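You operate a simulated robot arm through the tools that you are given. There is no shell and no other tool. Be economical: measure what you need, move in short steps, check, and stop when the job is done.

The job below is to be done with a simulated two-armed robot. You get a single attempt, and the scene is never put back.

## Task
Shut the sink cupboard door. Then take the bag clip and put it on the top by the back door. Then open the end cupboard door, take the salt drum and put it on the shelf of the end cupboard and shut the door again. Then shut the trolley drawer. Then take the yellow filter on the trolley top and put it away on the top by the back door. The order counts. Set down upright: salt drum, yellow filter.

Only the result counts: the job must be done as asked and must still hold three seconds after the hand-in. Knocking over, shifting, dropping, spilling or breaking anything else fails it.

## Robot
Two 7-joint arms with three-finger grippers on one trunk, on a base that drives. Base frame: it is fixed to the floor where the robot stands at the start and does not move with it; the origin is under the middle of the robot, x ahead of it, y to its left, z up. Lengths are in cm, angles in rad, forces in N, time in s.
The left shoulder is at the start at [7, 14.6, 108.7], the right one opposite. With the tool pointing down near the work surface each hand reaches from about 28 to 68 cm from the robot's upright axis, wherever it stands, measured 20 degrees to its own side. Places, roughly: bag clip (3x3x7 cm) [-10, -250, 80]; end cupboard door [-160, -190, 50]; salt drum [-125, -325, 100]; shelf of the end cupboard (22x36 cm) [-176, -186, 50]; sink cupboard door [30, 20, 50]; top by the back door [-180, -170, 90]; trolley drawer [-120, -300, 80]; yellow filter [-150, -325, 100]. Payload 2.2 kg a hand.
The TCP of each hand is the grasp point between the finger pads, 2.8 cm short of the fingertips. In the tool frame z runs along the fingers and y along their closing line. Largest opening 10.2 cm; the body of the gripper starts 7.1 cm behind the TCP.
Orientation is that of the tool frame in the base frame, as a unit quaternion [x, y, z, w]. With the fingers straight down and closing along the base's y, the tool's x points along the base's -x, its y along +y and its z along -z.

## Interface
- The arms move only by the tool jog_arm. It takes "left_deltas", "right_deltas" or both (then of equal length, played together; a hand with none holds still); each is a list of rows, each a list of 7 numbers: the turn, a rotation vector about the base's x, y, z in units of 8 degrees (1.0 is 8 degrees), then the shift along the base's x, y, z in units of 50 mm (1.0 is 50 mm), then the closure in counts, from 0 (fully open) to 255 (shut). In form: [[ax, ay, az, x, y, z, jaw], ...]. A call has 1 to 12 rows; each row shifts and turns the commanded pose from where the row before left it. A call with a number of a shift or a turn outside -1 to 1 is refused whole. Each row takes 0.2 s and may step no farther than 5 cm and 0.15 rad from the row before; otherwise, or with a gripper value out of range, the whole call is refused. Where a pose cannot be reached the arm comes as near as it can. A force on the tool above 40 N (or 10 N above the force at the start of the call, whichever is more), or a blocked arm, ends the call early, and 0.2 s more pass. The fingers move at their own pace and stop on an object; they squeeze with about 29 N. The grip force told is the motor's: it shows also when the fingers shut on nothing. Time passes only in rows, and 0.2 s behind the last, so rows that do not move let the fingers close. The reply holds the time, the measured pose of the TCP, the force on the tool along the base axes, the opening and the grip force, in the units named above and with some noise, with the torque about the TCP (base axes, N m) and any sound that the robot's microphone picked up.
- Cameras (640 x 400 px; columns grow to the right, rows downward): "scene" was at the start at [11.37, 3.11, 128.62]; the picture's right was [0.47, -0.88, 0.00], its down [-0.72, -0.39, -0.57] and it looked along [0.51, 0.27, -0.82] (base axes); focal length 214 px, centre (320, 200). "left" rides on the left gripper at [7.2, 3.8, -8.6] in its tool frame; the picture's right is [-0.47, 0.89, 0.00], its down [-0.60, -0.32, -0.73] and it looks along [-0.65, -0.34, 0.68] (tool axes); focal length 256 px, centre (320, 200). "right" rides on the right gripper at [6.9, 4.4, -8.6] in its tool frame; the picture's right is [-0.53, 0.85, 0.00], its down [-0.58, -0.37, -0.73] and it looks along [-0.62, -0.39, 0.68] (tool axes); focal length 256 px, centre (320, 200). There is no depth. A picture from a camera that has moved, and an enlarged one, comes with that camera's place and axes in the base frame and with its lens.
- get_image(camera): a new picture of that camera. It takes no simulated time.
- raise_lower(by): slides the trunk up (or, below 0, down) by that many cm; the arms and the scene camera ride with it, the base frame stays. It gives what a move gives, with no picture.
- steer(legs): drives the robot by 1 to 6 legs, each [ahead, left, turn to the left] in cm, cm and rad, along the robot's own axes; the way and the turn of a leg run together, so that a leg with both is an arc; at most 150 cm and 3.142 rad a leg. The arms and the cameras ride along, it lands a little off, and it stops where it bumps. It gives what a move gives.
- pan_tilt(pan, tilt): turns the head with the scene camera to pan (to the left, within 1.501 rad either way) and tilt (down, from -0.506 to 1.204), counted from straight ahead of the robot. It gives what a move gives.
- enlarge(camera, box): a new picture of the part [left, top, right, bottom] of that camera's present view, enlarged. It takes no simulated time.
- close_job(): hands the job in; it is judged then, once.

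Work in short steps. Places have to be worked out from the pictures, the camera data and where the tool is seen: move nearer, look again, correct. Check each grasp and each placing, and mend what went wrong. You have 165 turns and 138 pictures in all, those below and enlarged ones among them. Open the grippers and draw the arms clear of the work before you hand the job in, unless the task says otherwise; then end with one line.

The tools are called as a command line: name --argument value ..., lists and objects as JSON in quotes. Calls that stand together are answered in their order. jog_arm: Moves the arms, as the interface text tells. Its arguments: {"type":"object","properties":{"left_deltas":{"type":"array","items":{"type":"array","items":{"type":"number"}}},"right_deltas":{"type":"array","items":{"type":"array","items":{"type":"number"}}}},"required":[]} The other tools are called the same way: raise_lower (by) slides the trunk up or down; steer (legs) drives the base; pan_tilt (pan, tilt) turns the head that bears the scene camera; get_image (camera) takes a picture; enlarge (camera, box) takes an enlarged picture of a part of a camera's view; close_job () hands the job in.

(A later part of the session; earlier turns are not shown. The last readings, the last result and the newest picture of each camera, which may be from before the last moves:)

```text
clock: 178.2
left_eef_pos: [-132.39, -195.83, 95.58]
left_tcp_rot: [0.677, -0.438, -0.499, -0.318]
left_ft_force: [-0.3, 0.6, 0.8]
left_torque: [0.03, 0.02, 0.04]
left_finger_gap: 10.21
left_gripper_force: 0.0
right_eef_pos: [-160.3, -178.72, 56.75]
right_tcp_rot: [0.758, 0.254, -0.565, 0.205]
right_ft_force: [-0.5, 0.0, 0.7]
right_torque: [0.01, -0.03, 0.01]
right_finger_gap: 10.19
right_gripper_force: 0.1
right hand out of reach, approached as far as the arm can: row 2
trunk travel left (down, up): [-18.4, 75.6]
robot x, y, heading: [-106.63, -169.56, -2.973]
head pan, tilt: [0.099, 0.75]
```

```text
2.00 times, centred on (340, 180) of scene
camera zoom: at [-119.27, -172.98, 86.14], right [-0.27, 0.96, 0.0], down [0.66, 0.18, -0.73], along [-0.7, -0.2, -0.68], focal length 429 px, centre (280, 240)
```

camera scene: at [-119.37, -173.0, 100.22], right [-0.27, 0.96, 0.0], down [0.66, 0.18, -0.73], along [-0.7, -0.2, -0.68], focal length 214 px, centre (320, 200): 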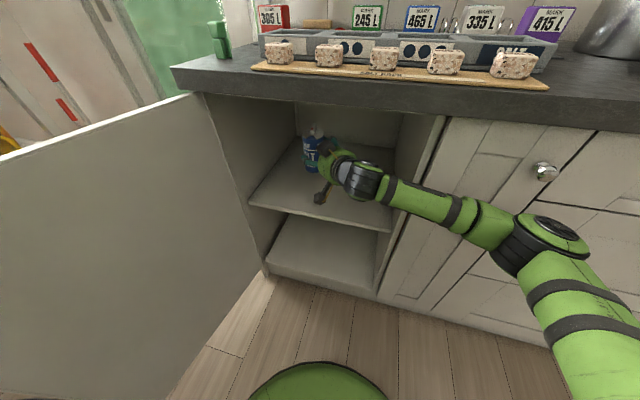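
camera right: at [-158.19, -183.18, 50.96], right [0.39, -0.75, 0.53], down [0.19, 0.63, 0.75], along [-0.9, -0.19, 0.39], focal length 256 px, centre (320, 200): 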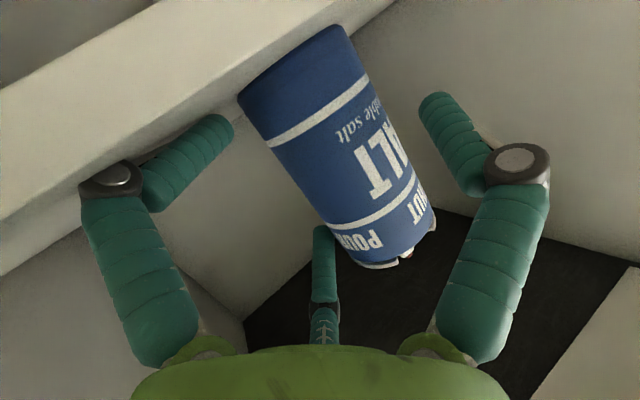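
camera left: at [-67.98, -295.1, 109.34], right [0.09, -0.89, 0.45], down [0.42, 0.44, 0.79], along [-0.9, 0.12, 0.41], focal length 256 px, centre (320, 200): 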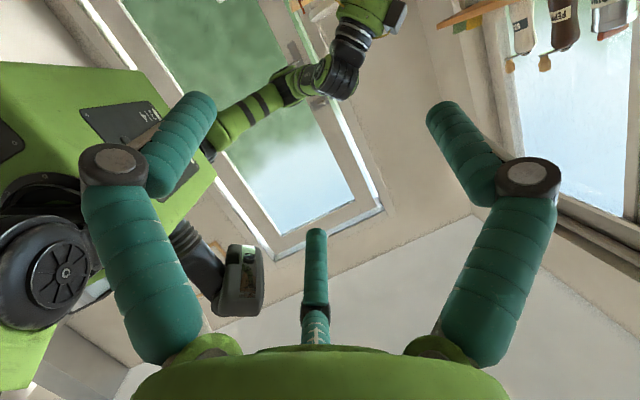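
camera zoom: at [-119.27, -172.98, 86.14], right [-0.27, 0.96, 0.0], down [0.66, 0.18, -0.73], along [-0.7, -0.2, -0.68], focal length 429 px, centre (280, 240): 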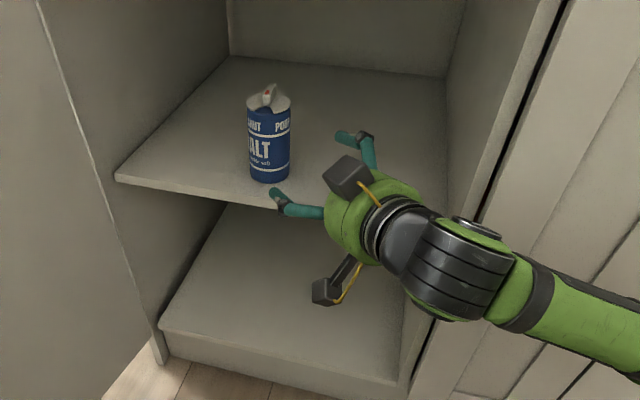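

The salt drum stands on the shelf. Now I'll back out straight, square up, and tuck the right hand out of the door's swing.

steer --legs '[[-32, 0, 0], [0, 0, -0.17]]'

jog_arm --right_deltas '[[0, 0, 0, 0.3, 0.8, 0.3, 0], [0, 0, 0, 0.3, 0.8, 0.3, 0], [0, 0, 0, 0.3, 0.8, 0.3, 0], [0, 0, 0, 0.3, 0.8, 0.3, 0], [0, 0, 0, 0.3, 0.8, 0.3, 0], [0, 0, 0, 0.3, 0.8, 0.3, 0], [0, 0, 0, 0.3, 0.5, 0.5, 0], [0, 0, 0, 0, 0, 0, 0]]' --left_deltas '[[0, 0, 0, 0, -0.5, 0, 255], [0, 0, 0, 0, -0.5, 0, 255], [0, 0, 0, 0, -0.5, 0, 255], [0, 0, 0, 0, -0.5, 0, 255], [0, 0, 0, 0, 0, -0.8, 255], [0, 0, 0, 0, 0, -0.8, 255], [0, 0, 0, 0, 0, -0.8, 255], [0, 0, 0, 0, 0, -0.8, 255]]'

pan_tilt --pan 0.6 --tilt 0.6

get_image --camera "scene"

```text
clock: 181.0
left_eef_pos: [-105.69, -185.64, 95.7]
left_tcp_rot: [0.637, -0.494, -0.47, -0.36]
left_ft_force: [-0.1, 0.1, -0.3]
left_torque: [0.04, -0.02, -0.03]
left_finger_gap: 10.2
left_gripper_force: 0.0
right_eef_pos: [-130.26, -164.05, 56.7]
right_tcp_rot: [0.777, 0.188, -0.58, 0.156]
right_ft_force: [-0.8, -0.1, -0.1]
right_torque: [-0.01, -0.02, 0.05]
right_finger_gap: 10.19
right_gripper_force: 0.0
trunk travel left (down, up): [-18.4, 75.6]
robot x, y, heading: [-75.59, -164.59, 3.142]
head pan, tilt: [0.099, 0.75]
```

```text
clock: 182.8
left_eef_pos: [-105.69, -195.59, 79.86]
left_tcp_rot: [0.637, -0.493, -0.471, -0.359]
left_ft_force: [0.1, 0.1, -0.2]
left_torque: [0.02, 0.01, 0.03]
left_finger_gap: 0.23
left_gripper_force: 28.9
right_eef_pos: [-119.76, -138.07, 68.45]
right_tcp_rot: [0.777, 0.189, -0.58, 0.156]
right_ft_force: [0.5, -0.4, -0.7]
right_torque: [-0.04, -0.02, 0.0]
right_finger_gap: 10.26
right_gripper_force: 0.1
trunk travel left (down, up): [-18.4, 75.6]
robot x, y, heading: [-75.23, -164.45, 3.144]
head pan, tilt: [0.099, 0.75]
```

```text
clock: 183.7
left_eef_pos: [-105.85, -195.62, 79.91]
left_tcp_rot: [0.637, -0.494, -0.47, -0.36]
left_ft_force: [-1.4, -1.4, 0.2]
left_torque: [0.0, 0.0, 0.02]
left_finger_gap: 0.21
left_gripper_force: 29.0
right_eef_pos: [-119.81, -138.08, 68.4]
right_tcp_rot: [0.777, 0.188, -0.58, 0.156]
right_ft_force: [0.3, 0.0, -0.5]
right_torque: [0.02, -0.01, 0.02]
right_finger_gap: 10.19
right_gripper_force: 0.1
trunk travel left (down, up): [-18.4, 75.6]
robot x, y, heading: [-75.46, -164.59, 3.143]
head pan, tilt: [0.6, 0.6]
```

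```text
28 pictures are left
camera scene: at [-87.84, -169.64, 87.43], right [-0.56, 0.83, 0.0], down [0.47, 0.32, -0.82], along [-0.68, -0.46, -0.57], focal length 214 px, centre (320, 200)
```

scene: 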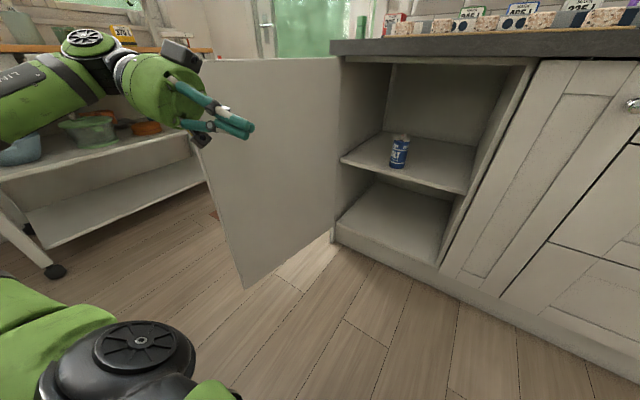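

The door and drum look fine. I'll move the base left so the closed left hand passes around the door tip to its outer side.

steer --legs '[[-7, 0, 0], [0, 38, 0]]'

jog_arm --left_deltas '[[0, 0, 0, -0.8, 0, 0, 255], [0, 0, 0, -0.8, 0, 0, 255], [0, 0, 0, -0.8, 0, 0, 255], [0, 0, 0, -0.8, 0, 0, 255], [0, 0, 0, -0.4, 0, 0, 255], [0, 0, 0, 0, 0, 0, 255]]'

get_image --camera "scene"

```text
clock: 186.7
left_eef_pos: [-98.81, -233.05, 79.83]
left_tcp_rot: [0.637, -0.495, -0.469, -0.36]
left_ft_force: [-0.5, 0.2, 0.2]
left_torque: [0.01, 0.0, 0.0]
left_finger_gap: 0.23
left_gripper_force: 28.5
right_eef_pos: [-112.67, -175.38, 68.27]
right_tcp_rot: [0.777, 0.188, -0.581, 0.156]
right_ft_force: [0.4, -0.4, -0.4]
right_torque: [0.01, -0.01, -0.03]
right_finger_gap: 10.2
right_gripper_force: 0.1
trunk travel left (down, up): [-18.4, 75.6]
robot x, y, heading: [-68.52, -201.61, 3.139]
head pan, tilt: [0.6, 0.6]
```

```text
clock: 188.1
left_eef_pos: [-117.01, -233.09, 79.77]
left_tcp_rot: [0.636, -0.494, -0.471, -0.36]
left_ft_force: [0.9, 0.7, -0.4]
left_torque: [-0.02, -0.02, 0.02]
left_finger_gap: 0.21
left_gripper_force: 28.8
right_eef_pos: [-112.89, -175.46, 68.33]
right_tcp_rot: [0.777, 0.188, -0.581, 0.156]
right_ft_force: [0.4, 0.1, 0.4]
right_torque: [0.01, -0.01, 0.01]
right_finger_gap: 10.2
right_gripper_force: 0.1
trunk travel left (down, up): [-18.4, 75.6]
robot x, y, heading: [-68.39, -201.47, 3.139]
head pan, tilt: [0.6, 0.6]
```

```text
27 pictures are left
camera scene: at [-80.91, -207.03, 87.43], right [-0.56, 0.83, 0.0], down [0.47, 0.32, -0.83], along [-0.68, -0.47, -0.56], focal length 214 px, centre (320, 200)
```

scene: 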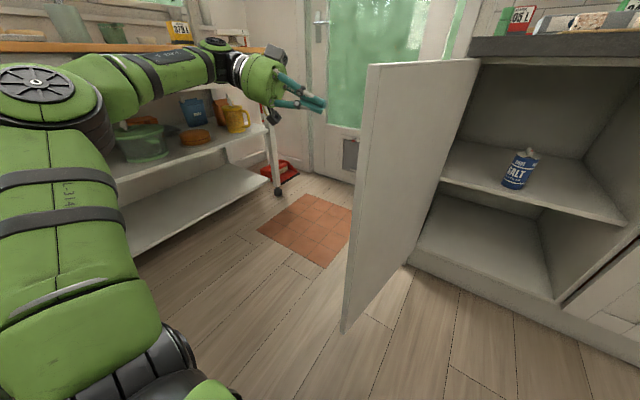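

The left hand is on the door's outer side and level with it. I'll push by strafing right, then diagonally.

steer --legs '[[0, -30, 0], [8.5, -14, 0]]'

get_image --camera "scene"

```text
clock: 191.2
left_eef_pos: [-125.58, -189.69, 79.86]
left_tcp_rot: [0.638, -0.492, -0.471, -0.359]
left_ft_force: [-0.5, 0.6, -0.8]
left_torque: [-0.05, -0.01, -0.02]
left_finger_gap: 0.17
left_gripper_force: 29.4
right_eef_pos: [-121.45, -132.0, 68.33]
right_tcp_rot: [0.776, 0.19, -0.58, 0.158]
right_ft_force: [-0.1, 0.3, 0.6]
right_torque: [-0.02, -0.03, 0.01]
right_finger_gap: 10.23
right_gripper_force: 0.1
trunk travel left (down, up): [-18.4, 75.6]
robot x, y, heading: [-77.12, -158.16, -3.139]
head pan, tilt: [0.6, 0.6]
```

```text
26 pictures are left
camera scene: at [-89.48, -163.39, 87.43], right [-0.57, 0.82, 0.0], down [0.46, 0.32, -0.83], along [-0.68, -0.47, -0.56], focal length 214 px, centre (320, 200)
```

scene: 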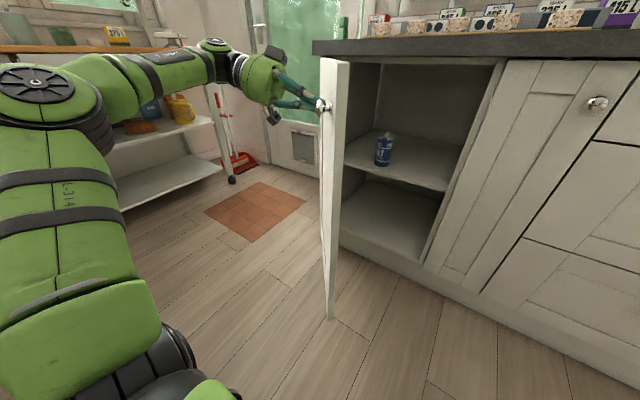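

The door is at about 50° and moving well. I'll continue along the arc.

steer --legs '[[10.4, -10, 0], [8, -3, 0]]'

get_image --camera "scene"

```text
clock: 193.2
left_eef_pos: [-143.92, -177.25, 79.81]
left_tcp_rot: [0.638, -0.492, -0.471, -0.359]
left_ft_force: [-0.5, 0.0, 0.0]
left_torque: [0.01, -0.01, -0.01]
left_finger_gap: 0.22
left_gripper_force: 29.0
right_eef_pos: [-140.0, -119.49, 68.34]
right_tcp_rot: [0.777, 0.188, -0.58, 0.156]
right_ft_force: [-0.1, -0.7, -0.2]
right_torque: [0.02, 0.01, 0.0]
right_finger_gap: 10.21
right_gripper_force: 0.0
trunk travel left (down, up): [-18.4, 75.6]
robot x, y, heading: [-95.69, -145.75, -3.138]
head pan, tilt: [0.6, 0.6]
```

```text
25 pictures are left
camera scene: at [-107.88, -150.91, 87.42], right [-0.57, 0.82, 0.0], down [0.47, 0.32, -0.82], along [-0.68, -0.47, -0.57], focal length 214 px, centre (320, 200)
```

scene: 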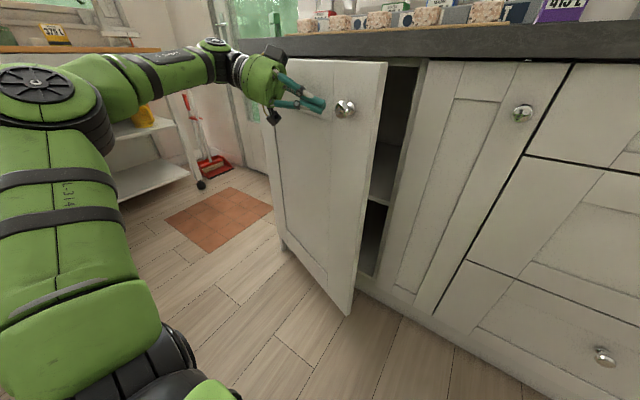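

The door is about 25° from shut. I'll finish by pushing with the left arm alone in -x, turning the fist toward the door.

jog_arm --left_deltas '[[0, 0, 1, -0.4, 0, -0.1, 255], [0, 0, 1, -0.4, 0, -0.1, 255], [0, 0, 1, -0.4, 0, -0.1, 255], [0, 0, 1, -0.3, 0, 0, 255], [0, 0, 1, -0.3, 0, 0, 255], [0, 0, 0, 0, 0, 0, 255]]'

get_image --camera "scene"

```text
clock: 194.6
left_eef_pos: [-152.88, -177.26, 78.16]
left_tcp_rot: [0.768, -0.244, -0.565, -0.177]
left_ft_force: [-1.4, 0.5, -0.8]
left_torque: [-0.02, -0.03, 0.01]
left_finger_gap: 0.2
left_gripper_force: 29.5
right_eef_pos: [-139.89, -119.38, 68.36]
right_tcp_rot: [0.776, 0.189, -0.58, 0.157]
right_ft_force: [-0.3, 0.0, 0.5]
right_torque: [-0.01, -0.05, -0.01]
right_finger_gap: 10.2
right_gripper_force: 0.1
trunk travel left (down, up): [-18.4, 75.6]
robot x, y, heading: [-95.61, -145.65, -3.138]
head pan, tilt: [0.6, 0.6]
```

```text
24 pictures are left
camera scene: at [-107.86, -150.92, 87.43], right [-0.57, 0.82, 0.0], down [0.47, 0.32, -0.83], along [-0.68, -0.47, -0.56], focal length 214 px, centre (320, 200)
```

scene: 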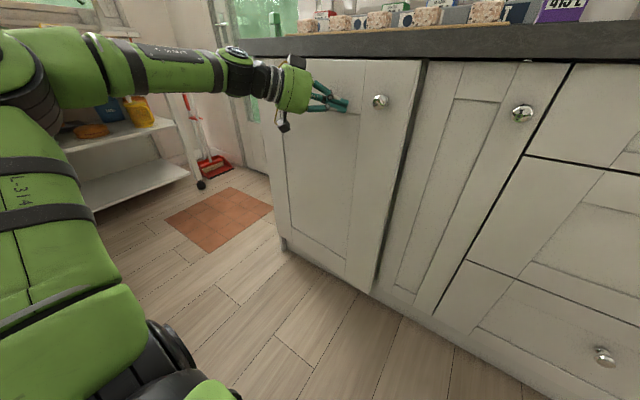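

Almost shut. I'll keep pushing in small steps until contact force shows.

jog_arm --left_deltas '[[0, 0, 0, -0.3, 0, 0, 255], [0, 0, 0, -0.3, 0, 0, 255], [0, 0, 0, -0.2, 0, 0, 255], [0, 0, 0, -0.2, 0, 0, 255], [0, 0, 0, -0.2, 0, 0, 255], [0, 0, 0, 0, 0, 0, 255]]'

enlarge --camera "scene" --box '[240, 30, 500, 300]'

```text
clock: 195.5
left_eef_pos: [-156.37, -177.25, 78.55]
left_tcp_rot: [0.768, -0.248, -0.563, -0.18]
left_ft_force: [22.5, -4.5, 3.4]
left_torque: [-0.02, -0.06, 0.03]
left_finger_gap: 0.18
left_gripper_force: 29.2
right_eef_pos: [-139.5, -119.51, 68.55]
right_tcp_rot: [0.775, 0.191, -0.581, 0.157]
right_ft_force: [-0.4, 0.0, 0.5]
right_torque: [-0.02, 0.04, 0.02]
right_finger_gap: 10.2
right_gripper_force: 0.2
trunk travel left (down, up): [-18.4, 75.6]
robot x, y, heading: [-95.72, -145.93, -3.135]
head pan, tilt: [0.6, 0.6]
stopped in row 4 (left hand): the force on the tool passed its limit at 52 N (the readings are from after the stop); the commanded pose is now the measured one
```

```text
1.48 times, centred on (370, 165) of scene
camera zoom: at [-107.44, -151.01, 87.48], right [-0.57, 0.82, 0.0], down [0.46, 0.32, -0.83], along [-0.68, -0.47, -0.56], focal length 318 px, centre (246, 252)
```

zoom: 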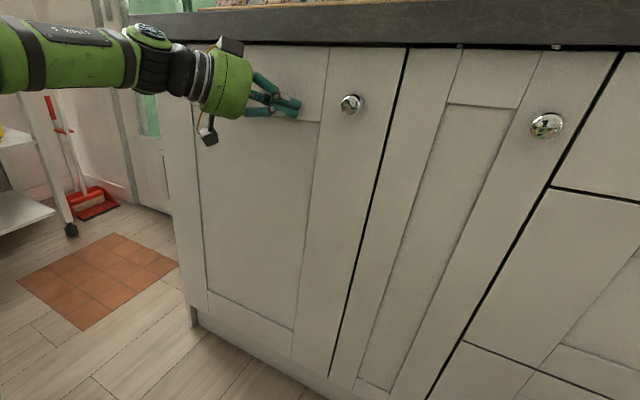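

The end cupboard door is shut. I'll retract the left hand and raise it, lift the trunk 12 cm so the right fist is at drawer height, and drive around to the trolley.

jog_arm --left_deltas '[[0, 0, 0, 0.8, 0, 0, 255], [0, 0, 0, 0.8, 0, 0, 255], [0, 0, 0, 0.8, 0, 0.5, 0], [0, 0, 0, 0.6, 0, 0.8, 0], [0, 0, 0, 0.5, 0, 0.8, 0], [0, 0, 0, 0, 0, 0.8, 0], [0, 0, 0, 0, 0, 0.8, 0], [0, 0, 0, 0, 0, 0, 0]]' --right_deltas '[[0, 0, 0, 0, 0, 0, 255], [0, 0, 0, 0, 0, 0, 255], [0, 0, 0, 0, 0, 0, 255], [0, 0, 0, 0, 0, 0, 255], [0, 0, 0, 0, 0, 0, 255], [0, 0, 0, 0, 0, 0, 255], [0, 0, 0, 0, 0, 0, 255], [0, 0, 0, 0, 0, 0, 255]]'

raise_lower --by 12

steer --legs '[[-20, 0, 0], [0, 0, 1.566], [82, -14, 0]]'

pan_tilt --pan -0.3 --tilt 0.5

get_image --camera "scene"

```text
clock: 197.3
left_eef_pos: [-139.75, -176.91, 96.67]
left_tcp_rot: [0.769, -0.248, -0.56, -0.181]
left_ft_force: [0.2, -0.3, 0.0]
left_torque: [0.0, 0.01, -0.01]
left_finger_gap: 10.2
left_gripper_force: 0.0
right_eef_pos: [-139.82, -119.44, 68.29]
right_tcp_rot: [0.777, 0.19, -0.58, 0.157]
right_ft_force: [0.5, -0.2, 0.0]
right_torque: [-0.01, -0.01, 0.02]
right_finger_gap: 0.21
right_gripper_force: 28.7
trunk travel left (down, up): [-18.4, 75.6]
robot x, y, heading: [-95.42, -145.73, -3.134]
head pan, tilt: [0.6, 0.6]
```

```text
clock: 198.8
left_eef_pos: [-139.92, -176.95, 108.63]
left_tcp_rot: [0.77, -0.248, -0.56, -0.18]
left_ft_force: [0.6, 0.1, 0.6]
left_torque: [0.05, 0.04, 0.0]
left_finger_gap: 10.18
left_gripper_force: 0.1
right_eef_pos: [-139.83, -119.48, 80.34]
right_tcp_rot: [0.776, 0.19, -0.58, 0.157]
right_ft_force: [-0.3, -0.2, -0.4]
right_torque: [0.01, 0.05, -0.01]
right_finger_gap: 0.23
right_gripper_force: 28.8
trunk travel left (down, up): [-30.4, 63.6]
robot x, y, heading: [-95.81, -145.62, -3.131]
head pan, tilt: [0.6, 0.6]
```

```text
clock: 208.3
left_eef_pos: [-60.34, -273.33, 108.67]
left_tcp_rot: [0.724, 0.359, -0.527, 0.262]
left_ft_force: [0.0, 0.4, -0.6]
left_torque: [0.01, -0.02, 0.01]
left_finger_gap: 10.18
left_gripper_force: 0.0
right_eef_pos: [-117.68, -271.85, 80.24]
right_tcp_rot: [0.423, 0.679, -0.305, 0.517]
right_ft_force: [-0.3, -0.5, -0.3]
right_torque: [0.0, -0.03, 0.0]
right_finger_gap: 0.2
right_gripper_force: 28.7
trunk travel left (down, up): [-30.4, 63.6]
robot x, y, heading: [-90.93, -227.82, -1.59]
head pan, tilt: [0.6, 0.6]
```

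```text
clock: 209.5
left_eef_pos: [-60.23, -273.16, 108.5]
left_tcp_rot: [0.724, 0.36, -0.527, 0.262]
left_ft_force: [0.7, -0.1, -0.4]
left_torque: [0.02, 0.0, -0.01]
left_finger_gap: 10.18
left_gripper_force: 0.0
right_eef_pos: [-117.73, -271.8, 80.19]
right_tcp_rot: [0.424, 0.678, -0.305, 0.517]
right_ft_force: [0.0, -0.1, -0.7]
right_torque: [0.01, -0.03, -0.01]
right_finger_gap: 0.2
right_gripper_force: 28.8
trunk travel left (down, up): [-30.4, 63.6]
robot x, y, heading: [-90.62, -228.2, -1.59]
head pan, tilt: [-0.3, 0.499]
```

```text
22 pictures are left
camera scene: at [-93.46, -242.14, 100.34], right [-0.95, 0.31, 0.0], down [0.15, 0.45, -0.88], along [-0.27, -0.83, -0.48], focal length 214 px, centre (320, 200)
```

scene: 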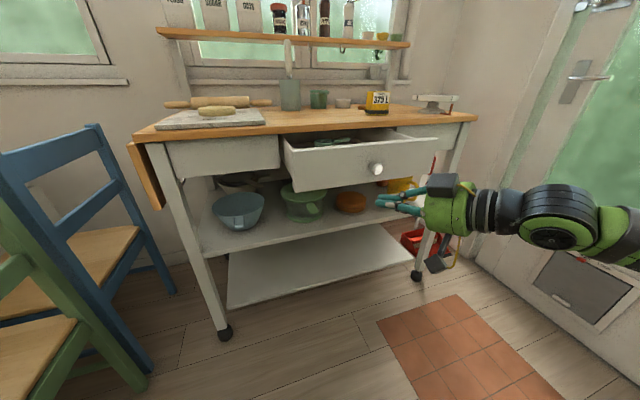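

The drawer front spans z 78–88 with its knob at x=-121.7, so my fist lands beside the knob. I'll raise 3 cm and drive ahead to push it.

raise_lower --by 3

steer --legs '[[13, 0, 0.019], [9, 0, 0]]'

get_image --camera "scene"

```text
clock: 210.2
left_eef_pos: [-60.35, -273.3, 111.57]
left_tcp_rot: [0.724, 0.36, -0.527, 0.263]
left_ft_force: [-0.2, -0.1, 0.1]
left_torque: [0.01, 0.01, -0.03]
left_finger_gap: 10.22
left_gripper_force: 0.1
right_eef_pos: [-117.79, -271.93, 83.43]
right_tcp_rot: [0.423, 0.678, -0.305, 0.517]
right_ft_force: [-0.4, 0.4, 0.0]
right_torque: [-0.03, 0.02, -0.04]
right_finger_gap: 0.22
right_gripper_force: 29.5
trunk travel left (down, up): [-33.4, 60.6]
robot x, y, heading: [-90.41, -228.1, -1.585]
head pan, tilt: [-0.3, 0.499]
```

```text
clock: 212.2
left_eef_pos: [-59.31, -294.37, 111.62]
left_tcp_rot: [0.72, 0.368, -0.524, 0.267]
left_ft_force: [-0.2, -0.3, 0.1]
left_torque: [0.0, 0.02, 0.03]
left_finger_gap: 10.2
left_gripper_force: 0.0
right_eef_pos: [-116.76, -294.45, 83.22]
right_tcp_rot: [0.415, 0.683, -0.299, 0.521]
right_ft_force: [1.1, 0.8, 0.1]
right_torque: [-0.01, -0.04, 0.02]
right_finger_gap: 0.21
right_gripper_force: 28.7
trunk travel left (down, up): [-33.4, 60.6]
robot x, y, heading: [-90.65, -250.28, -1.563]
head pan, tilt: [-0.3, 0.499]
```

```text
21 pictures are left
camera scene: at [-93.23, -264.25, 103.33], right [-0.96, 0.29, 0.0], down [0.14, 0.46, -0.88], along [-0.26, -0.84, -0.48], focal length 214 px, centre (320, 200)
```

scene: 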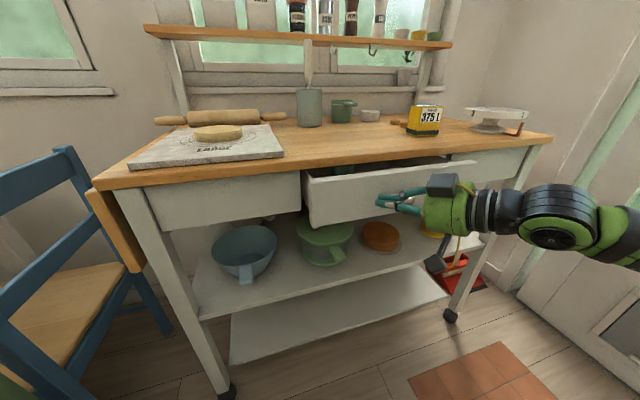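

The drawer is sliding in. I'll finish with the arm in small steps until it stops.

jog_arm --right_deltas '[[0, 0, 0, 0, -0.4, 0, 255], [0, 0, 0, 0, -0.4, 0, 255], [0, 0, 0, 0, -0.4, 0, 255], [0, 0, 0, 0, -0.3, 0, 255], [0, 0, 0, 0, -0.3, 0, 255], [0, 0, 0, 0, -0.2, 0, 255], [0, 0, 0, 0, -0.2, 0, 255], [0, 0, 0, 0, -0.2, 0, 255], [0, 0, 0, 0, -0.2, 0, 255], [0, 0, 0, 0, 0, 0, 255]]'

get_image --camera "scene"

```text
clock: 213.4
left_eef_pos: [-59.6, -294.09, 111.78]
left_tcp_rot: [0.721, 0.365, -0.525, 0.268]
left_ft_force: [-0.5, -0.1, -0.3]
left_torque: [0.01, 0.03, -0.02]
left_finger_gap: 10.19
left_gripper_force: 0.0
right_eef_pos: [-116.82, -301.73, 83.15]
right_tcp_rot: [0.415, 0.685, -0.297, 0.52]
right_ft_force: [-6.1, 25.9, 1.9]
right_torque: [-0.08, -0.38, -0.05]
right_finger_gap: 0.19
right_gripper_force: 28.5
trunk travel left (down, up): [-33.4, 60.6]
robot x, y, heading: [-90.67, -250.14, -1.572]
head pan, tilt: [-0.3, 0.499]
stopped in row 5 (right hand): the force on the tool passed its limit at 49 N (the readings are from after the stop); the commanded pose is now the measured one
```

```text
20 pictures are left
camera scene: at [-93.4, -263.7, 103.4], right [-0.96, 0.3, 0.0], down [0.14, 0.45, -0.88], along [-0.26, -0.84, -0.48], focal length 214 px, centre (320, 200)
```

scene: 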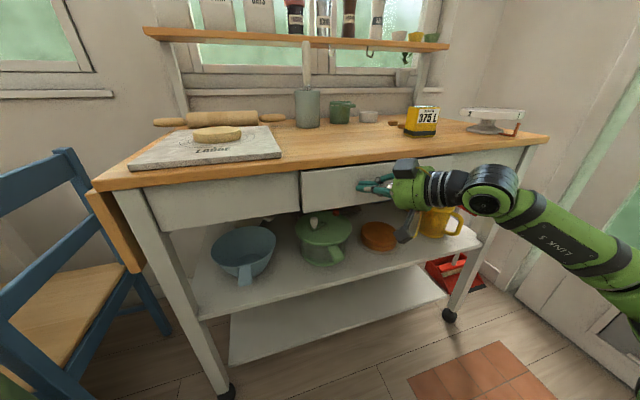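

The drawer hit its stop at 49 N. I'll back the hand off and zoom to check that it's flush.

jog_arm --right_deltas '[[0, 0, 0, -0.2, 0.8, 0, 255], [0, 0, 0, -0.3, 0.8, 0, 255], [0, 0, 0, -0.3, 0.6, 0, 255], [0, 0, 0, -0.3, 0, 0, 255], [0, 0, 0, 0, 0, 0, 0]]'

enlarge --camera "scene" --box '[260, 80, 540, 250]'

```text
clock: 214.6
left_eef_pos: [-59.51, -294.58, 111.65]
left_tcp_rot: [0.72, 0.368, -0.524, 0.268]
left_ft_force: [-1.2, -0.5, -0.6]
left_torque: [-0.01, 0.0, 0.01]
left_finger_gap: 10.2
left_gripper_force: 0.0
right_eef_pos: [-120.58, -292.15, 82.84]
right_tcp_rot: [0.423, 0.682, -0.299, 0.517]
right_ft_force: [0.5, -1.3, -0.4]
right_torque: [0.01, -0.01, 0.0]
right_finger_gap: 10.15
right_gripper_force: 0.1
right hand out of reach, approached as far as the arm can: row 3, 4
trunk travel left (down, up): [-33.4, 60.6]
robot x, y, heading: [-90.65, -250.18, -1.565]
head pan, tilt: [-0.3, 0.499]
```

```text
2.29 times, centred on (400, 165) of scene
camera zoom: at [-93.31, -264.19, 103.32], right [-0.96, 0.29, 0.0], down [0.14, 0.46, -0.88], along [-0.26, -0.84, -0.48], focal length 490 px, centre (137, 280)
```

zoom: 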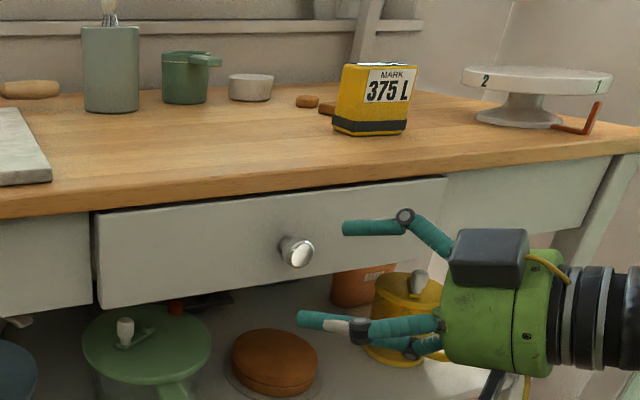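

The drawer front sits closed. The filter's base front is triangulated at (-139.9,-315.5,89.7), so the box center is about (-140.2,-318), with its top near z=98. I'll raise the trunk, move the base in front of it, and turn the right hand to point down.

raise_lower --by 30

steer --legs '[[0, -30, 0], [10, 0, 0]]'

jog_arm --right_deltas '[[1, 0, 0, 0, 0.2, 0, 0], [1, 0, 0, 0, 0.2, 0, 0], [1, 0, -1, 0, 0.2, 0, 0], [1, 0, 0, 0, 0, 0, 0], [1, 0, -1, 0, 0, 0, 0], [1, 0, 0, 0, 0, 0, 0], [1, 0, -1, 0, 0, 0, 0], [1, 0, 0, 0, 0, 0, 0], [1, 0, 0, 0, 0, 0, 0], [0, 0, -0.5, 0, 0, 0, 0], [0, 0, 0, 0, 0, 0, 0]]'

```text
clock: 217.6
left_eef_pos: [-59.44, -294.5, 141.6]
left_tcp_rot: [0.72, 0.368, -0.524, 0.268]
left_ft_force: [0.8, 1.3, 0.6]
left_torque: [-0.02, -0.01, 0.02]
left_finger_gap: 10.18
left_gripper_force: 0.0
right_eef_pos: [-120.65, -292.15, 112.89]
right_tcp_rot: [0.423, 0.682, -0.299, 0.516]
right_ft_force: [0.0, -0.7, -0.5]
right_torque: [0.0, -0.01, -0.04]
right_finger_gap: 10.21
right_gripper_force: 0.0
trunk travel left (down, up): [-63.4, 30.6]
robot x, y, heading: [-90.69, -249.98, -1.567]
head pan, tilt: [-0.3, 0.499]
```

```text
clock: 220.4
left_eef_pos: [-89.12, -304.46, 141.71]
left_tcp_rot: [0.721, 0.365, -0.525, 0.267]
left_ft_force: [-0.7, 0.3, -0.4]
left_torque: [0.01, -0.02, 0.02]
left_finger_gap: 10.21
left_gripper_force: 0.0
right_eef_pos: [-150.3, -301.77, 112.88]
right_tcp_rot: [0.425, 0.68, -0.301, 0.515]
right_ft_force: [-0.2, -0.3, 0.6]
right_torque: [0.02, 0.0, 0.02]
right_finger_gap: 10.19
right_gripper_force: 0.0
trunk travel left (down, up): [-63.4, 30.6]
robot x, y, heading: [-119.67, -259.7, -1.571]
head pan, tilt: [-0.3, 0.499]
```

```text
refused: row 3 steps farther than a row can; nothing moved
```

Combined turns exceed the row limit, so I'll do the yaw first and then the pitch.

jog_arm --right_deltas '[[0, 0, -1, 0, 0.1, 0, 0], [0, 0, -1, 0, 0.1, 0, 0], [0, 0, -1, 0, 0, 0, 0], [1, 0, 0, 0, 0, 0, 0], [1, 0, 0, 0, 0, 0, 0], [1, 0, 0, 0, 0, 0, 0], [1, 0, 0, 0, 0, 0, 0], [1, 0, 0, 0, 0, 0, 0], [1, 0, 0, 0, 0, 0, 0], [1, 0, 0, 0, 0, 0, 0], [1, 0, 0, 0, 0, 0, 0], [0, 0, 0, 0, 0, 0, 0]]'

get_image --camera "right"

```text
clock: 223.0
left_eef_pos: [-89.07, -304.51, 141.7]
left_tcp_rot: [0.721, 0.365, -0.526, 0.267]
left_ft_force: [-0.5, 0.1, 0.3]
left_torque: [-0.01, 0.0, 0.0]
left_finger_gap: 10.22
left_gripper_force: 0.0
right_eef_pos: [-152.67, -303.6, 114.82]
right_tcp_rot: [0.706, 0.703, -0.034, 0.08]
right_ft_force: [-0.1, 0.1, -0.1]
right_torque: [-0.03, -0.01, -0.04]
right_finger_gap: 10.2
right_gripper_force: 0.1
right hand out of reach, approached as far as the arm can: row 2, 3
trunk travel left (down, up): [-63.4, 30.6]
robot x, y, heading: [-119.97, -259.88, -1.576]
head pan, tilt: [-0.3, 0.499]
```

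```text
18 pictures are left
camera right: at [-148.99, -295.27, 122.62], right [0.84, -0.53, 0.14], down [-0.42, -0.45, 0.79], along [-0.35, -0.72, -0.6], focal length 256 px, centre (320, 200)
```

right: 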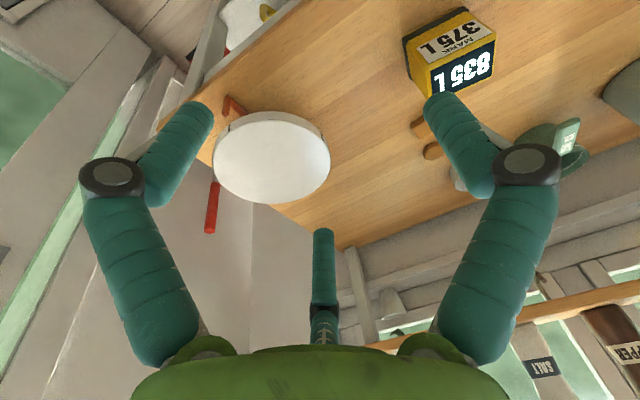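

The hand is nearly vertical. The filter's top center is at about (-139.8,-316.8), aligned with x. I'll fix the remaining tilt, move over it, and check.

jog_arm --right_deltas '[[1, 0, 0, 0.5, -0.4, 0, 0], [0.15, 0.46, 0, 0.6, -0.5, 0, 0], [0, 0, 0, 0.6, -0.6, 0, 0], [0, 0, 0, 0.6, -0.6, 0, 0], [0, 0, 0, 0.28, -0.54, -0.6, 0], [0, 0, 0, 0, 0, -0.6, 0], [0, 0, 0, 0, 0, 0, 0]]'

get_image --camera "right"

```text
clock: 224.6
left_eef_pos: [-88.97, -304.47, 141.65]
left_tcp_rot: [0.721, 0.364, -0.526, 0.266]
left_ft_force: [-0.3, 0.2, 0.7]
left_torque: [-0.03, -0.02, 0.01]
left_finger_gap: 10.18
left_gripper_force: 0.0
right_eef_pos: [-139.53, -317.07, 108.78]
right_tcp_rot: [0.711, 0.703, -0.001, 0.0]
right_ft_force: [-0.4, 0.5, 0.2]
right_torque: [0.0, -0.01, 0.03]
right_finger_gap: 10.2
right_gripper_force: 0.0
trunk travel left (down, up): [-63.4, 30.6]
robot x, y, heading: [-120.05, -259.77, -1.572]
head pan, tilt: [-0.3, 0.499]
```

```text
17 pictures are left
camera right: at [-135.21, -310.09, 117.38], right [0.84, -0.54, 0.0], down [-0.37, -0.57, 0.73], along [-0.4, -0.62, -0.68], focal length 256 px, centre (320, 200)
```

right: 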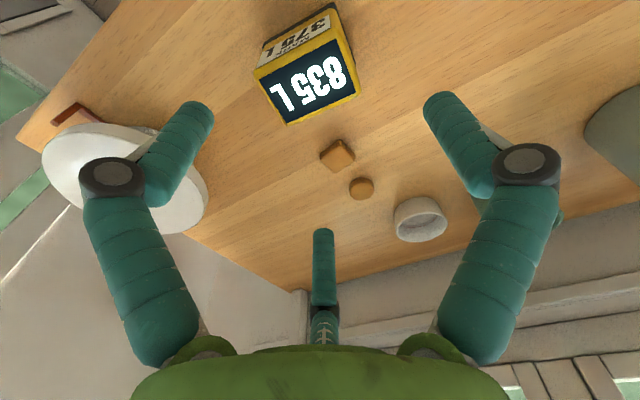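

The box top is at (-140.2,-316.5), 6.8 cm wide. I'll correct and descend to z≈97, then close.

jog_arm --right_deltas '[[0, 0, 0, -0.13, 0.1, -0.6, 0], [0, 0, 0, 0, 0, -0.6, 0], [0, 0, 0, 0, 0, -0.6, 0], [0, 0, 0, 0, 0, -0.5, 0], [0, 0, 0, 0, 0, 0, 0], [0, 0, 0, 0, 0, 0, 60], [0, 0, 0, 0, 0, 0, 255], [0, 0, 0, 0, 0, 0, 255]]'

get_image --camera "right"

```text
clock: 226.4
left_eef_pos: [-89.0, -304.45, 141.58]
left_tcp_rot: [0.721, 0.365, -0.525, 0.266]
left_ft_force: [-0.4, 0.7, 0.0]
left_torque: [0.04, -0.03, -0.01]
left_finger_gap: 10.17
left_gripper_force: 0.1
right_eef_pos: [-140.23, -316.35, 97.35]
right_tcp_rot: [0.711, 0.704, -0.001, 0.0]
right_ft_force: [1.0, -1.1, 4.0]
right_torque: [-0.08, -0.07, 0.06]
right_finger_gap: 6.17
right_gripper_force: 28.9
trunk travel left (down, up): [-63.4, 30.6]
robot x, y, heading: [-120.21, -259.9, -1.573]
head pan, tilt: [-0.3, 0.499]
```

```text
16 pictures are left
camera right: at [-136.01, -309.45, 106.0], right [0.84, -0.54, 0.0], down [-0.37, -0.57, 0.73], along [-0.4, -0.62, -0.68], focal length 256 px, centre (320, 200)
```

right: 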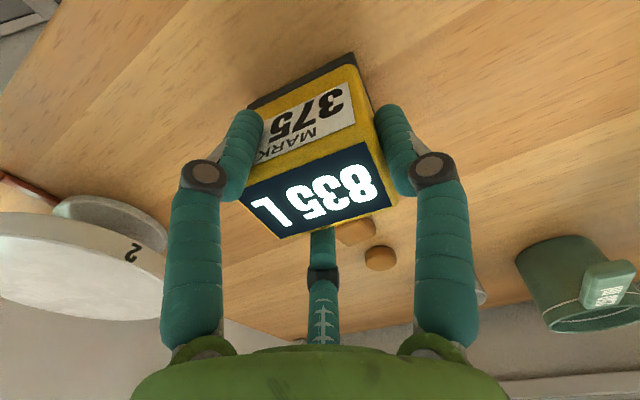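

The filter is gripped with a 6.2 cm gap. I'll lift it and check.

jog_arm --right_deltas '[[0, 0, 0, 0, 0, 0.4, 255], [0, 0, 0, 0, 0, 0.8, 255], [0, 0, 0, 0, 0, 0.8, 255], [0, 0, 0, 0, 0, 0.8, 255], [0, 0, 0, 0, 0, 0.3, 255], [0, 0, 0, 0, 0, 0, 255]]'

get_image --camera "right"

```text
clock: 227.8
left_eef_pos: [-89.26, -304.67, 141.65]
left_tcp_rot: [0.722, 0.365, -0.525, 0.266]
left_ft_force: [0.4, 0.3, -0.1]
left_torque: [0.0, 0.02, 0.03]
left_finger_gap: 10.16
left_gripper_force: 0.0
right_eef_pos: [-140.38, -316.63, 112.73]
right_tcp_rot: [0.711, 0.703, 0.0, 0.0]
right_ft_force: [0.8, 0.2, -2.7]
right_torque: [0.01, -0.02, 0.02]
right_finger_gap: 6.19
right_gripper_force: 29.0
trunk travel left (down, up): [-63.4, 30.6]
robot x, y, heading: [-120.25, -260.06, -1.577]
head pan, tilt: [-0.3, 0.499]
```

```text
15 pictures are left
camera right: at [-136.07, -309.53, 121.3], right [0.84, -0.54, 0.0], down [-0.37, -0.57, 0.73], along [-0.4, -0.61, -0.68], focal length 256 px, centre (320, 200)
```

right: 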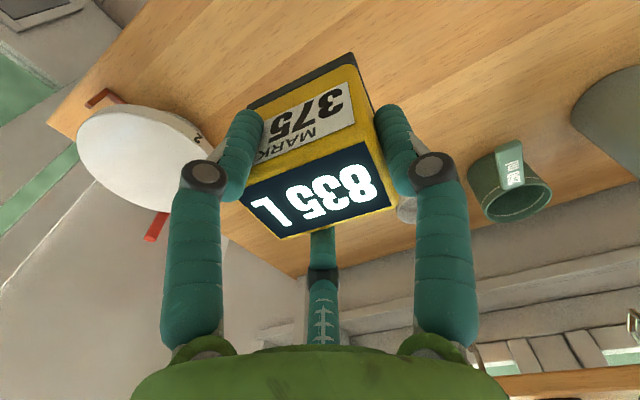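

The filter is held (2.7 N), with its bottom 7.65 cm below the TCP. I'll back up and turn right so the hand arrives above the free strip at the counter's left end, behind the clip.

steer --legs '[[-32.5, 0, 0], [0, 0, -1.565]]'

pan_tilt --pan -0.2 --tilt 0.6

get_image --camera "scene"

get_image --camera "right"

```text
clock: 233.7
left_eef_pos: [-164.43, -259.67, 141.66]
left_tcp_rot: [0.769, -0.25, -0.559, -0.181]
left_ft_force: [0.6, 0.2, -0.1]
left_torque: [0.0, -0.01, -0.03]
left_finger_gap: 10.2
left_gripper_force: 0.1
right_eef_pos: [-176.64, -208.65, 112.73]
right_tcp_rot: [1.0, -0.002, -0.001, 0.001]
right_ft_force: [0.0, 0.0, -2.2]
right_torque: [-0.04, -0.02, -0.02]
right_finger_gap: 6.13
right_gripper_force: 28.6
trunk travel left (down, up): [-63.4, 30.6]
robot x, y, heading: [-120.04, -228.38, -3.141]
head pan, tilt: [-0.3, 0.499]
```

```text
clock: 234.4
left_eef_pos: [-164.46, -259.81, 141.61]
left_tcp_rot: [0.769, -0.249, -0.56, -0.18]
left_ft_force: [0.4, 0.7, 0.0]
left_torque: [0.0, 0.02, 0.03]
left_finger_gap: 10.19
left_gripper_force: 0.0
right_eef_pos: [-176.58, -208.57, 112.69]
right_tcp_rot: [1.0, -0.002, -0.001, 0.0]
right_ft_force: [-0.3, 0.7, -1.9]
right_torque: [-0.02, 0.02, -0.05]
right_finger_gap: 6.13
right_gripper_force: 29.9
trunk travel left (down, up): [-63.4, 30.6]
robot x, y, heading: [-119.94, -228.83, -3.141]
head pan, tilt: [-0.201, 0.6]
```

```text
14 pictures are left
camera scene: at [-133.66, -227.11, 132.43], right [0.2, 0.98, 0.0], down [0.55, -0.11, -0.83], along [-0.81, 0.16, -0.56], focal length 214 px, centre (320, 200)
```

scene: 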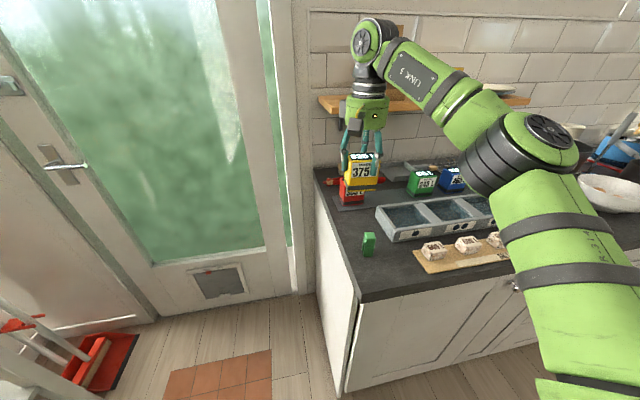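

```text
13 pictures are left
camera right: at [-169.85, -212.9, 121.28], right [-0.54, -0.84, 0.0], down [-0.57, 0.37, 0.73], along [-0.62, 0.39, -0.68], focal length 256 px, centre (320, 200)
```

right: 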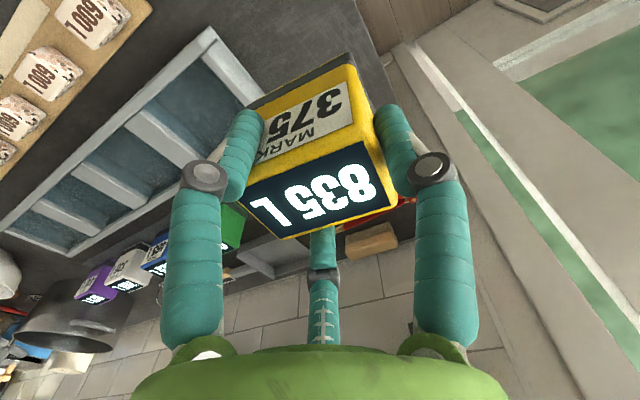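

The hand is centered in the strip (edge at y≈-215, tray at -202), between the clip and the red box. I'll descend 11 cm and then feel for the counter.

jog_arm --right_deltas '[[0, 0, 0, 0, 0, -0.6, 255], [0, 0, 0, 0, 0, -0.6, 255], [0, 0, 0, 0, 0, -0.6, 255], [0, 0, 0, 0, 0, -0.4, 255], [0, 0, 0, 0, 0, 0, 255]]'

get_image --camera "scene"

```text
clock: 235.6
left_eef_pos: [-164.38, -259.83, 141.61]
left_tcp_rot: [0.769, -0.249, -0.56, -0.181]
left_ft_force: [0.6, 0.6, 0.0]
left_torque: [0.0, -0.02, 0.01]
left_finger_gap: 10.19
left_gripper_force: 0.0
right_eef_pos: [-176.65, -208.41, 101.94]
right_tcp_rot: [1.0, -0.002, -0.001, 0.0]
right_ft_force: [0.1, 0.4, -2.4]
right_torque: [-0.05, -0.01, 0.03]
right_finger_gap: 6.12
right_gripper_force: 28.6
trunk travel left (down, up): [-63.4, 30.6]
robot x, y, heading: [-119.95, -228.41, -3.135]
head pan, tilt: [-0.201, 0.6]
```

```text
12 pictures are left
camera scene: at [-133.63, -227.14, 132.43], right [0.2, 0.98, 0.0], down [0.55, -0.11, -0.83], along [-0.81, 0.16, -0.56], focal length 214 px, centre (320, 200)
```

scene: 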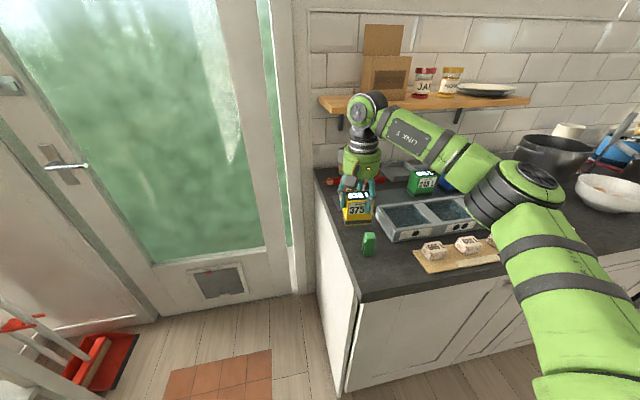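

All clear. I'll take small steps down until contact.

jog_arm --right_deltas '[[0, 0, 0, 0, 0, -0.1, 255], [0, 0, 0, 0, 0, -0.1, 255], [0, 0, 0, 0, 0, -0.08, 255], [0, 0, 0, 0, 0, 0, 255]]'

```text
clock: 236.6
left_eef_pos: [-164.38, -259.83, 141.65]
left_tcp_rot: [0.769, -0.249, -0.56, -0.181]
left_ft_force: [0.2, 0.7, 0.1]
left_torque: [0.01, 0.0, 0.04]
left_finger_gap: 10.23
left_gripper_force: 0.0
right_eef_pos: [-176.54, -208.6, 100.34]
right_tcp_rot: [1.0, -0.002, -0.001, 0.0]
right_ft_force: [0.3, -0.5, -2.1]
right_torque: [-0.01, 0.03, -0.02]
right_finger_gap: 6.14
right_gripper_force: 28.7
trunk travel left (down, up): [-63.4, 30.6]
robot x, y, heading: [-119.83, -228.48, -3.141]
head pan, tilt: [-0.201, 0.6]
```

No contact yet. I'll keep going in small steps.

jog_arm --right_deltas '[[0, 0, 0, 0, 0, -0.08, 255], [0, 0, 0, 0, 0, -0.08, 255], [0, 0, 0, 0, 0, 0, 255]]'

```text
clock: 237.4
left_eef_pos: [-164.47, -259.9, 141.64]
left_tcp_rot: [0.769, -0.249, -0.56, -0.181]
left_ft_force: [0.7, -0.3, 0.6]
left_torque: [0.0, -0.04, 0.05]
left_finger_gap: 10.2
left_gripper_force: 0.1
right_eef_pos: [-176.58, -208.62, 99.5]
right_tcp_rot: [1.0, -0.002, -0.001, 0.0]
right_ft_force: [0.1, 0.3, -1.8]
right_torque: [-0.02, -0.02, -0.02]
right_finger_gap: 6.13
right_gripper_force: 28.9
trunk travel left (down, up): [-63.4, 30.6]
robot x, y, heading: [-119.7, -228.41, -3.14]
head pan, tilt: [-0.201, 0.6]
```

jog_arm --right_deltas '[[0, 0, 0, 0, 0, -0.08, 255], [0, 0, 0, 0, 0, -0.08, 255], [0, 0, 0, 0, 0, 0, 255]]'

enlarge --camera "scene" --box '[300, 130, 440, 270]'

```text
clock: 238.2
left_eef_pos: [-164.34, -259.78, 141.65]
left_tcp_rot: [0.769, -0.249, -0.56, -0.181]
left_ft_force: [0.2, 0.1, -0.1]
left_torque: [0.0, 0.0, -0.02]
left_finger_gap: 10.24
left_gripper_force: 0.1
right_eef_pos: [-176.61, -208.6, 98.56]
right_tcp_rot: [1.0, -0.002, -0.001, 0.0]
right_ft_force: [-0.1, 0.1, -3.3]
right_torque: [-0.02, 0.0, -0.02]
right_finger_gap: 6.12
right_gripper_force: 29.0
trunk travel left (down, up): [-63.4, 30.6]
robot x, y, heading: [-120.17, -228.37, -3.139]
head pan, tilt: [-0.201, 0.6]
```

```text
2.86 times, centred on (370, 200) of scene
camera zoom: at [-133.66, -227.12, 132.42], right [0.2, 0.98, 0.0], down [0.55, -0.11, -0.82], along [-0.81, 0.16, -0.57], focal length 613 px, centre (177, 200)
```

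zoom: 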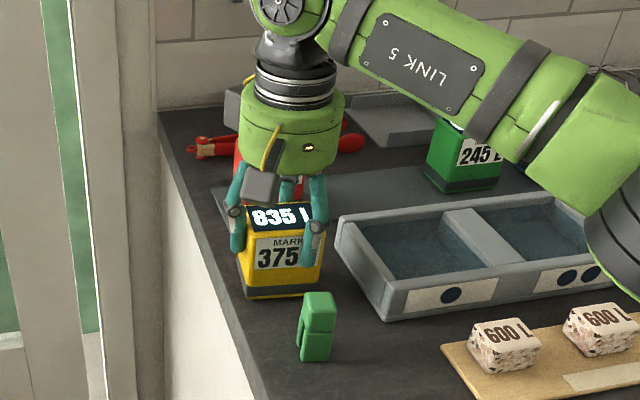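

The filter is just above the counter and well inside the edge. I'll lower on.

jog_arm --right_deltas '[[0, 0, 0, 0, 0, -0.08, 255], [0, 0, 0, 0, 0, -0.08, 255], [0, 0, 0, 0, 0, 0, 255]]'

```text
clock: 239.0
left_eef_pos: [-164.05, -259.84, 141.76]
left_tcp_rot: [0.768, -0.249, -0.561, -0.181]
left_ft_force: [-0.5, -0.2, -0.6]
left_torque: [-0.01, -0.03, 0.01]
left_finger_gap: 10.22
left_gripper_force: 0.0
right_eef_pos: [-176.6, -208.75, 98.43]
right_tcp_rot: [1.0, -0.003, -0.006, 0.0]
right_ft_force: [-6.3, 6.1, 27.0]
right_torque: [0.58, 0.05, -0.04]
right_finger_gap: 6.12
right_gripper_force: 28.8
trunk travel left (down, up): [-63.4, 30.6]
robot x, y, heading: [-120.18, -228.41, -3.135]
head pan, tilt: [-0.201, 0.6]
```

Contact: 27 N upward. I'll ease up by the overshoot and release, opening only partway.

jog_arm --right_deltas '[[0, 0, 0, 0, 0, 0.12, 255], [0, 0, 0, 0, 0, 0, 255], [0, 0, 0, 0, 0, 0, 75], [0, 0, 0, 0, 0, 0, 75], [0, 0, 0, 0, 0, 0, 75]]'

enlarge --camera "scene" --box '[300, 130, 440, 270]'

```text
clock: 240.2
left_eef_pos: [-164.32, -259.69, 141.78]
left_tcp_rot: [0.769, -0.249, -0.56, -0.182]
left_ft_force: [0.5, -0.6, -0.2]
left_torque: [-0.01, 0.01, 0.01]
left_finger_gap: 10.21
left_gripper_force: 0.0
right_eef_pos: [-176.62, -208.61, 98.47]
right_tcp_rot: [1.0, -0.002, -0.001, 0.0]
right_ft_force: [0.6, 0.0, 0.2]
right_torque: [-0.02, 0.01, 0.01]
right_finger_gap: 7.21
right_gripper_force: 0.0
trunk travel left (down, up): [-63.4, 30.6]
robot x, y, heading: [-119.81, -228.8, -3.143]
head pan, tilt: [-0.201, 0.6]
```

```text
2.86 times, centred on (370, 200) of scene
camera zoom: at [-133.63, -227.13, 132.43], right [0.2, 0.98, 0.0], down [0.55, -0.11, -0.83], along [-0.81, 0.16, -0.56], focal length 613 px, centre (177, 200)
```

zoom: 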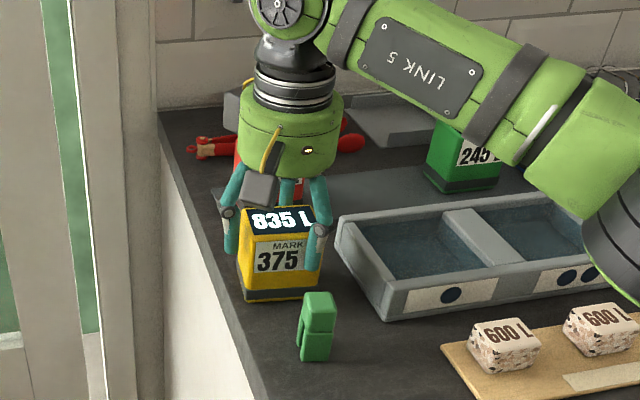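

Released; the filter stands flat. I'll lift straight up to the earlier height and then back the base away.

jog_arm --right_deltas '[[0, 0, 0, 0, 0, 0.2, 75], [0, 0, 0, 0, 0, 0.5, 75], [0, 0, 0, 0, 0, 0.7, 75], [0, 0, 0, 0, 0, 0.7, 75], [0, 0, 0, 0, 0, 0.7, 75], [0, 0, 0, 0, 0, 0, 75]]'

steer --legs '[[-35, 0, 0]]'

get_image --camera "scene"

```text
clock: 241.6
left_eef_pos: [-164.43, -259.7, 141.59]
left_tcp_rot: [0.768, -0.25, -0.56, -0.182]
left_ft_force: [0.2, 0.1, 0.6]
left_torque: [0.02, 0.01, 0.01]
left_finger_gap: 10.18
left_gripper_force: 0.1
right_eef_pos: [-176.46, -208.52, 112.56]
right_tcp_rot: [1.0, -0.002, -0.001, -0.001]
right_ft_force: [-0.3, -0.3, -0.4]
right_torque: [0.0, -0.02, 0.02]
right_finger_gap: 7.22
right_gripper_force: 0.0
trunk travel left (down, up): [-63.4, 30.6]
robot x, y, heading: [-120.1, -228.41, -3.14]
head pan, tilt: [-0.201, 0.6]
```

```text
clock: 243.9
left_eef_pos: [-128.9, -259.62, 141.54]
left_tcp_rot: [0.769, -0.25, -0.56, -0.182]
left_ft_force: [-0.5, 0.7, -0.7]
left_torque: [-0.01, 0.0, 0.01]
left_finger_gap: 10.22
left_gripper_force: 0.1
right_eef_pos: [-140.73, -208.29, 112.39]
right_tcp_rot: [1.0, -0.002, 0.0, 0.0]
right_ft_force: [0.9, -0.2, 0.1]
right_torque: [0.02, -0.02, 0.02]
right_finger_gap: 7.22
right_gripper_force: 0.0
trunk travel left (down, up): [-63.4, 30.6]
robot x, y, heading: [-84.64, -228.38, -3.142]
head pan, tilt: [-0.201, 0.6]
```

```text
9 pictures are left
camera scene: at [-98.13, -227.05, 132.41], right [0.2, 0.98, 0.0], down [0.55, -0.11, -0.82], along [-0.81, 0.16, -0.57], focal length 214 px, centre (320, 200)
```

scene: 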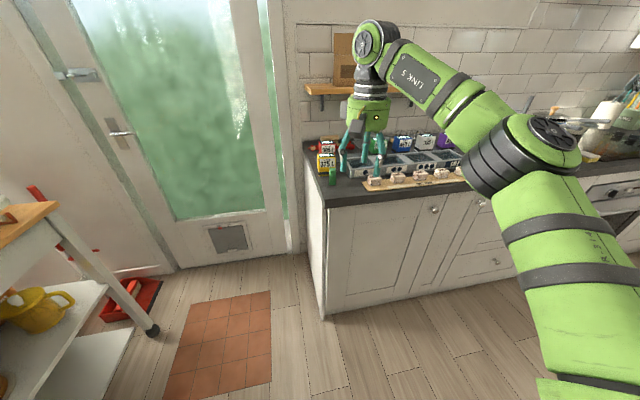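

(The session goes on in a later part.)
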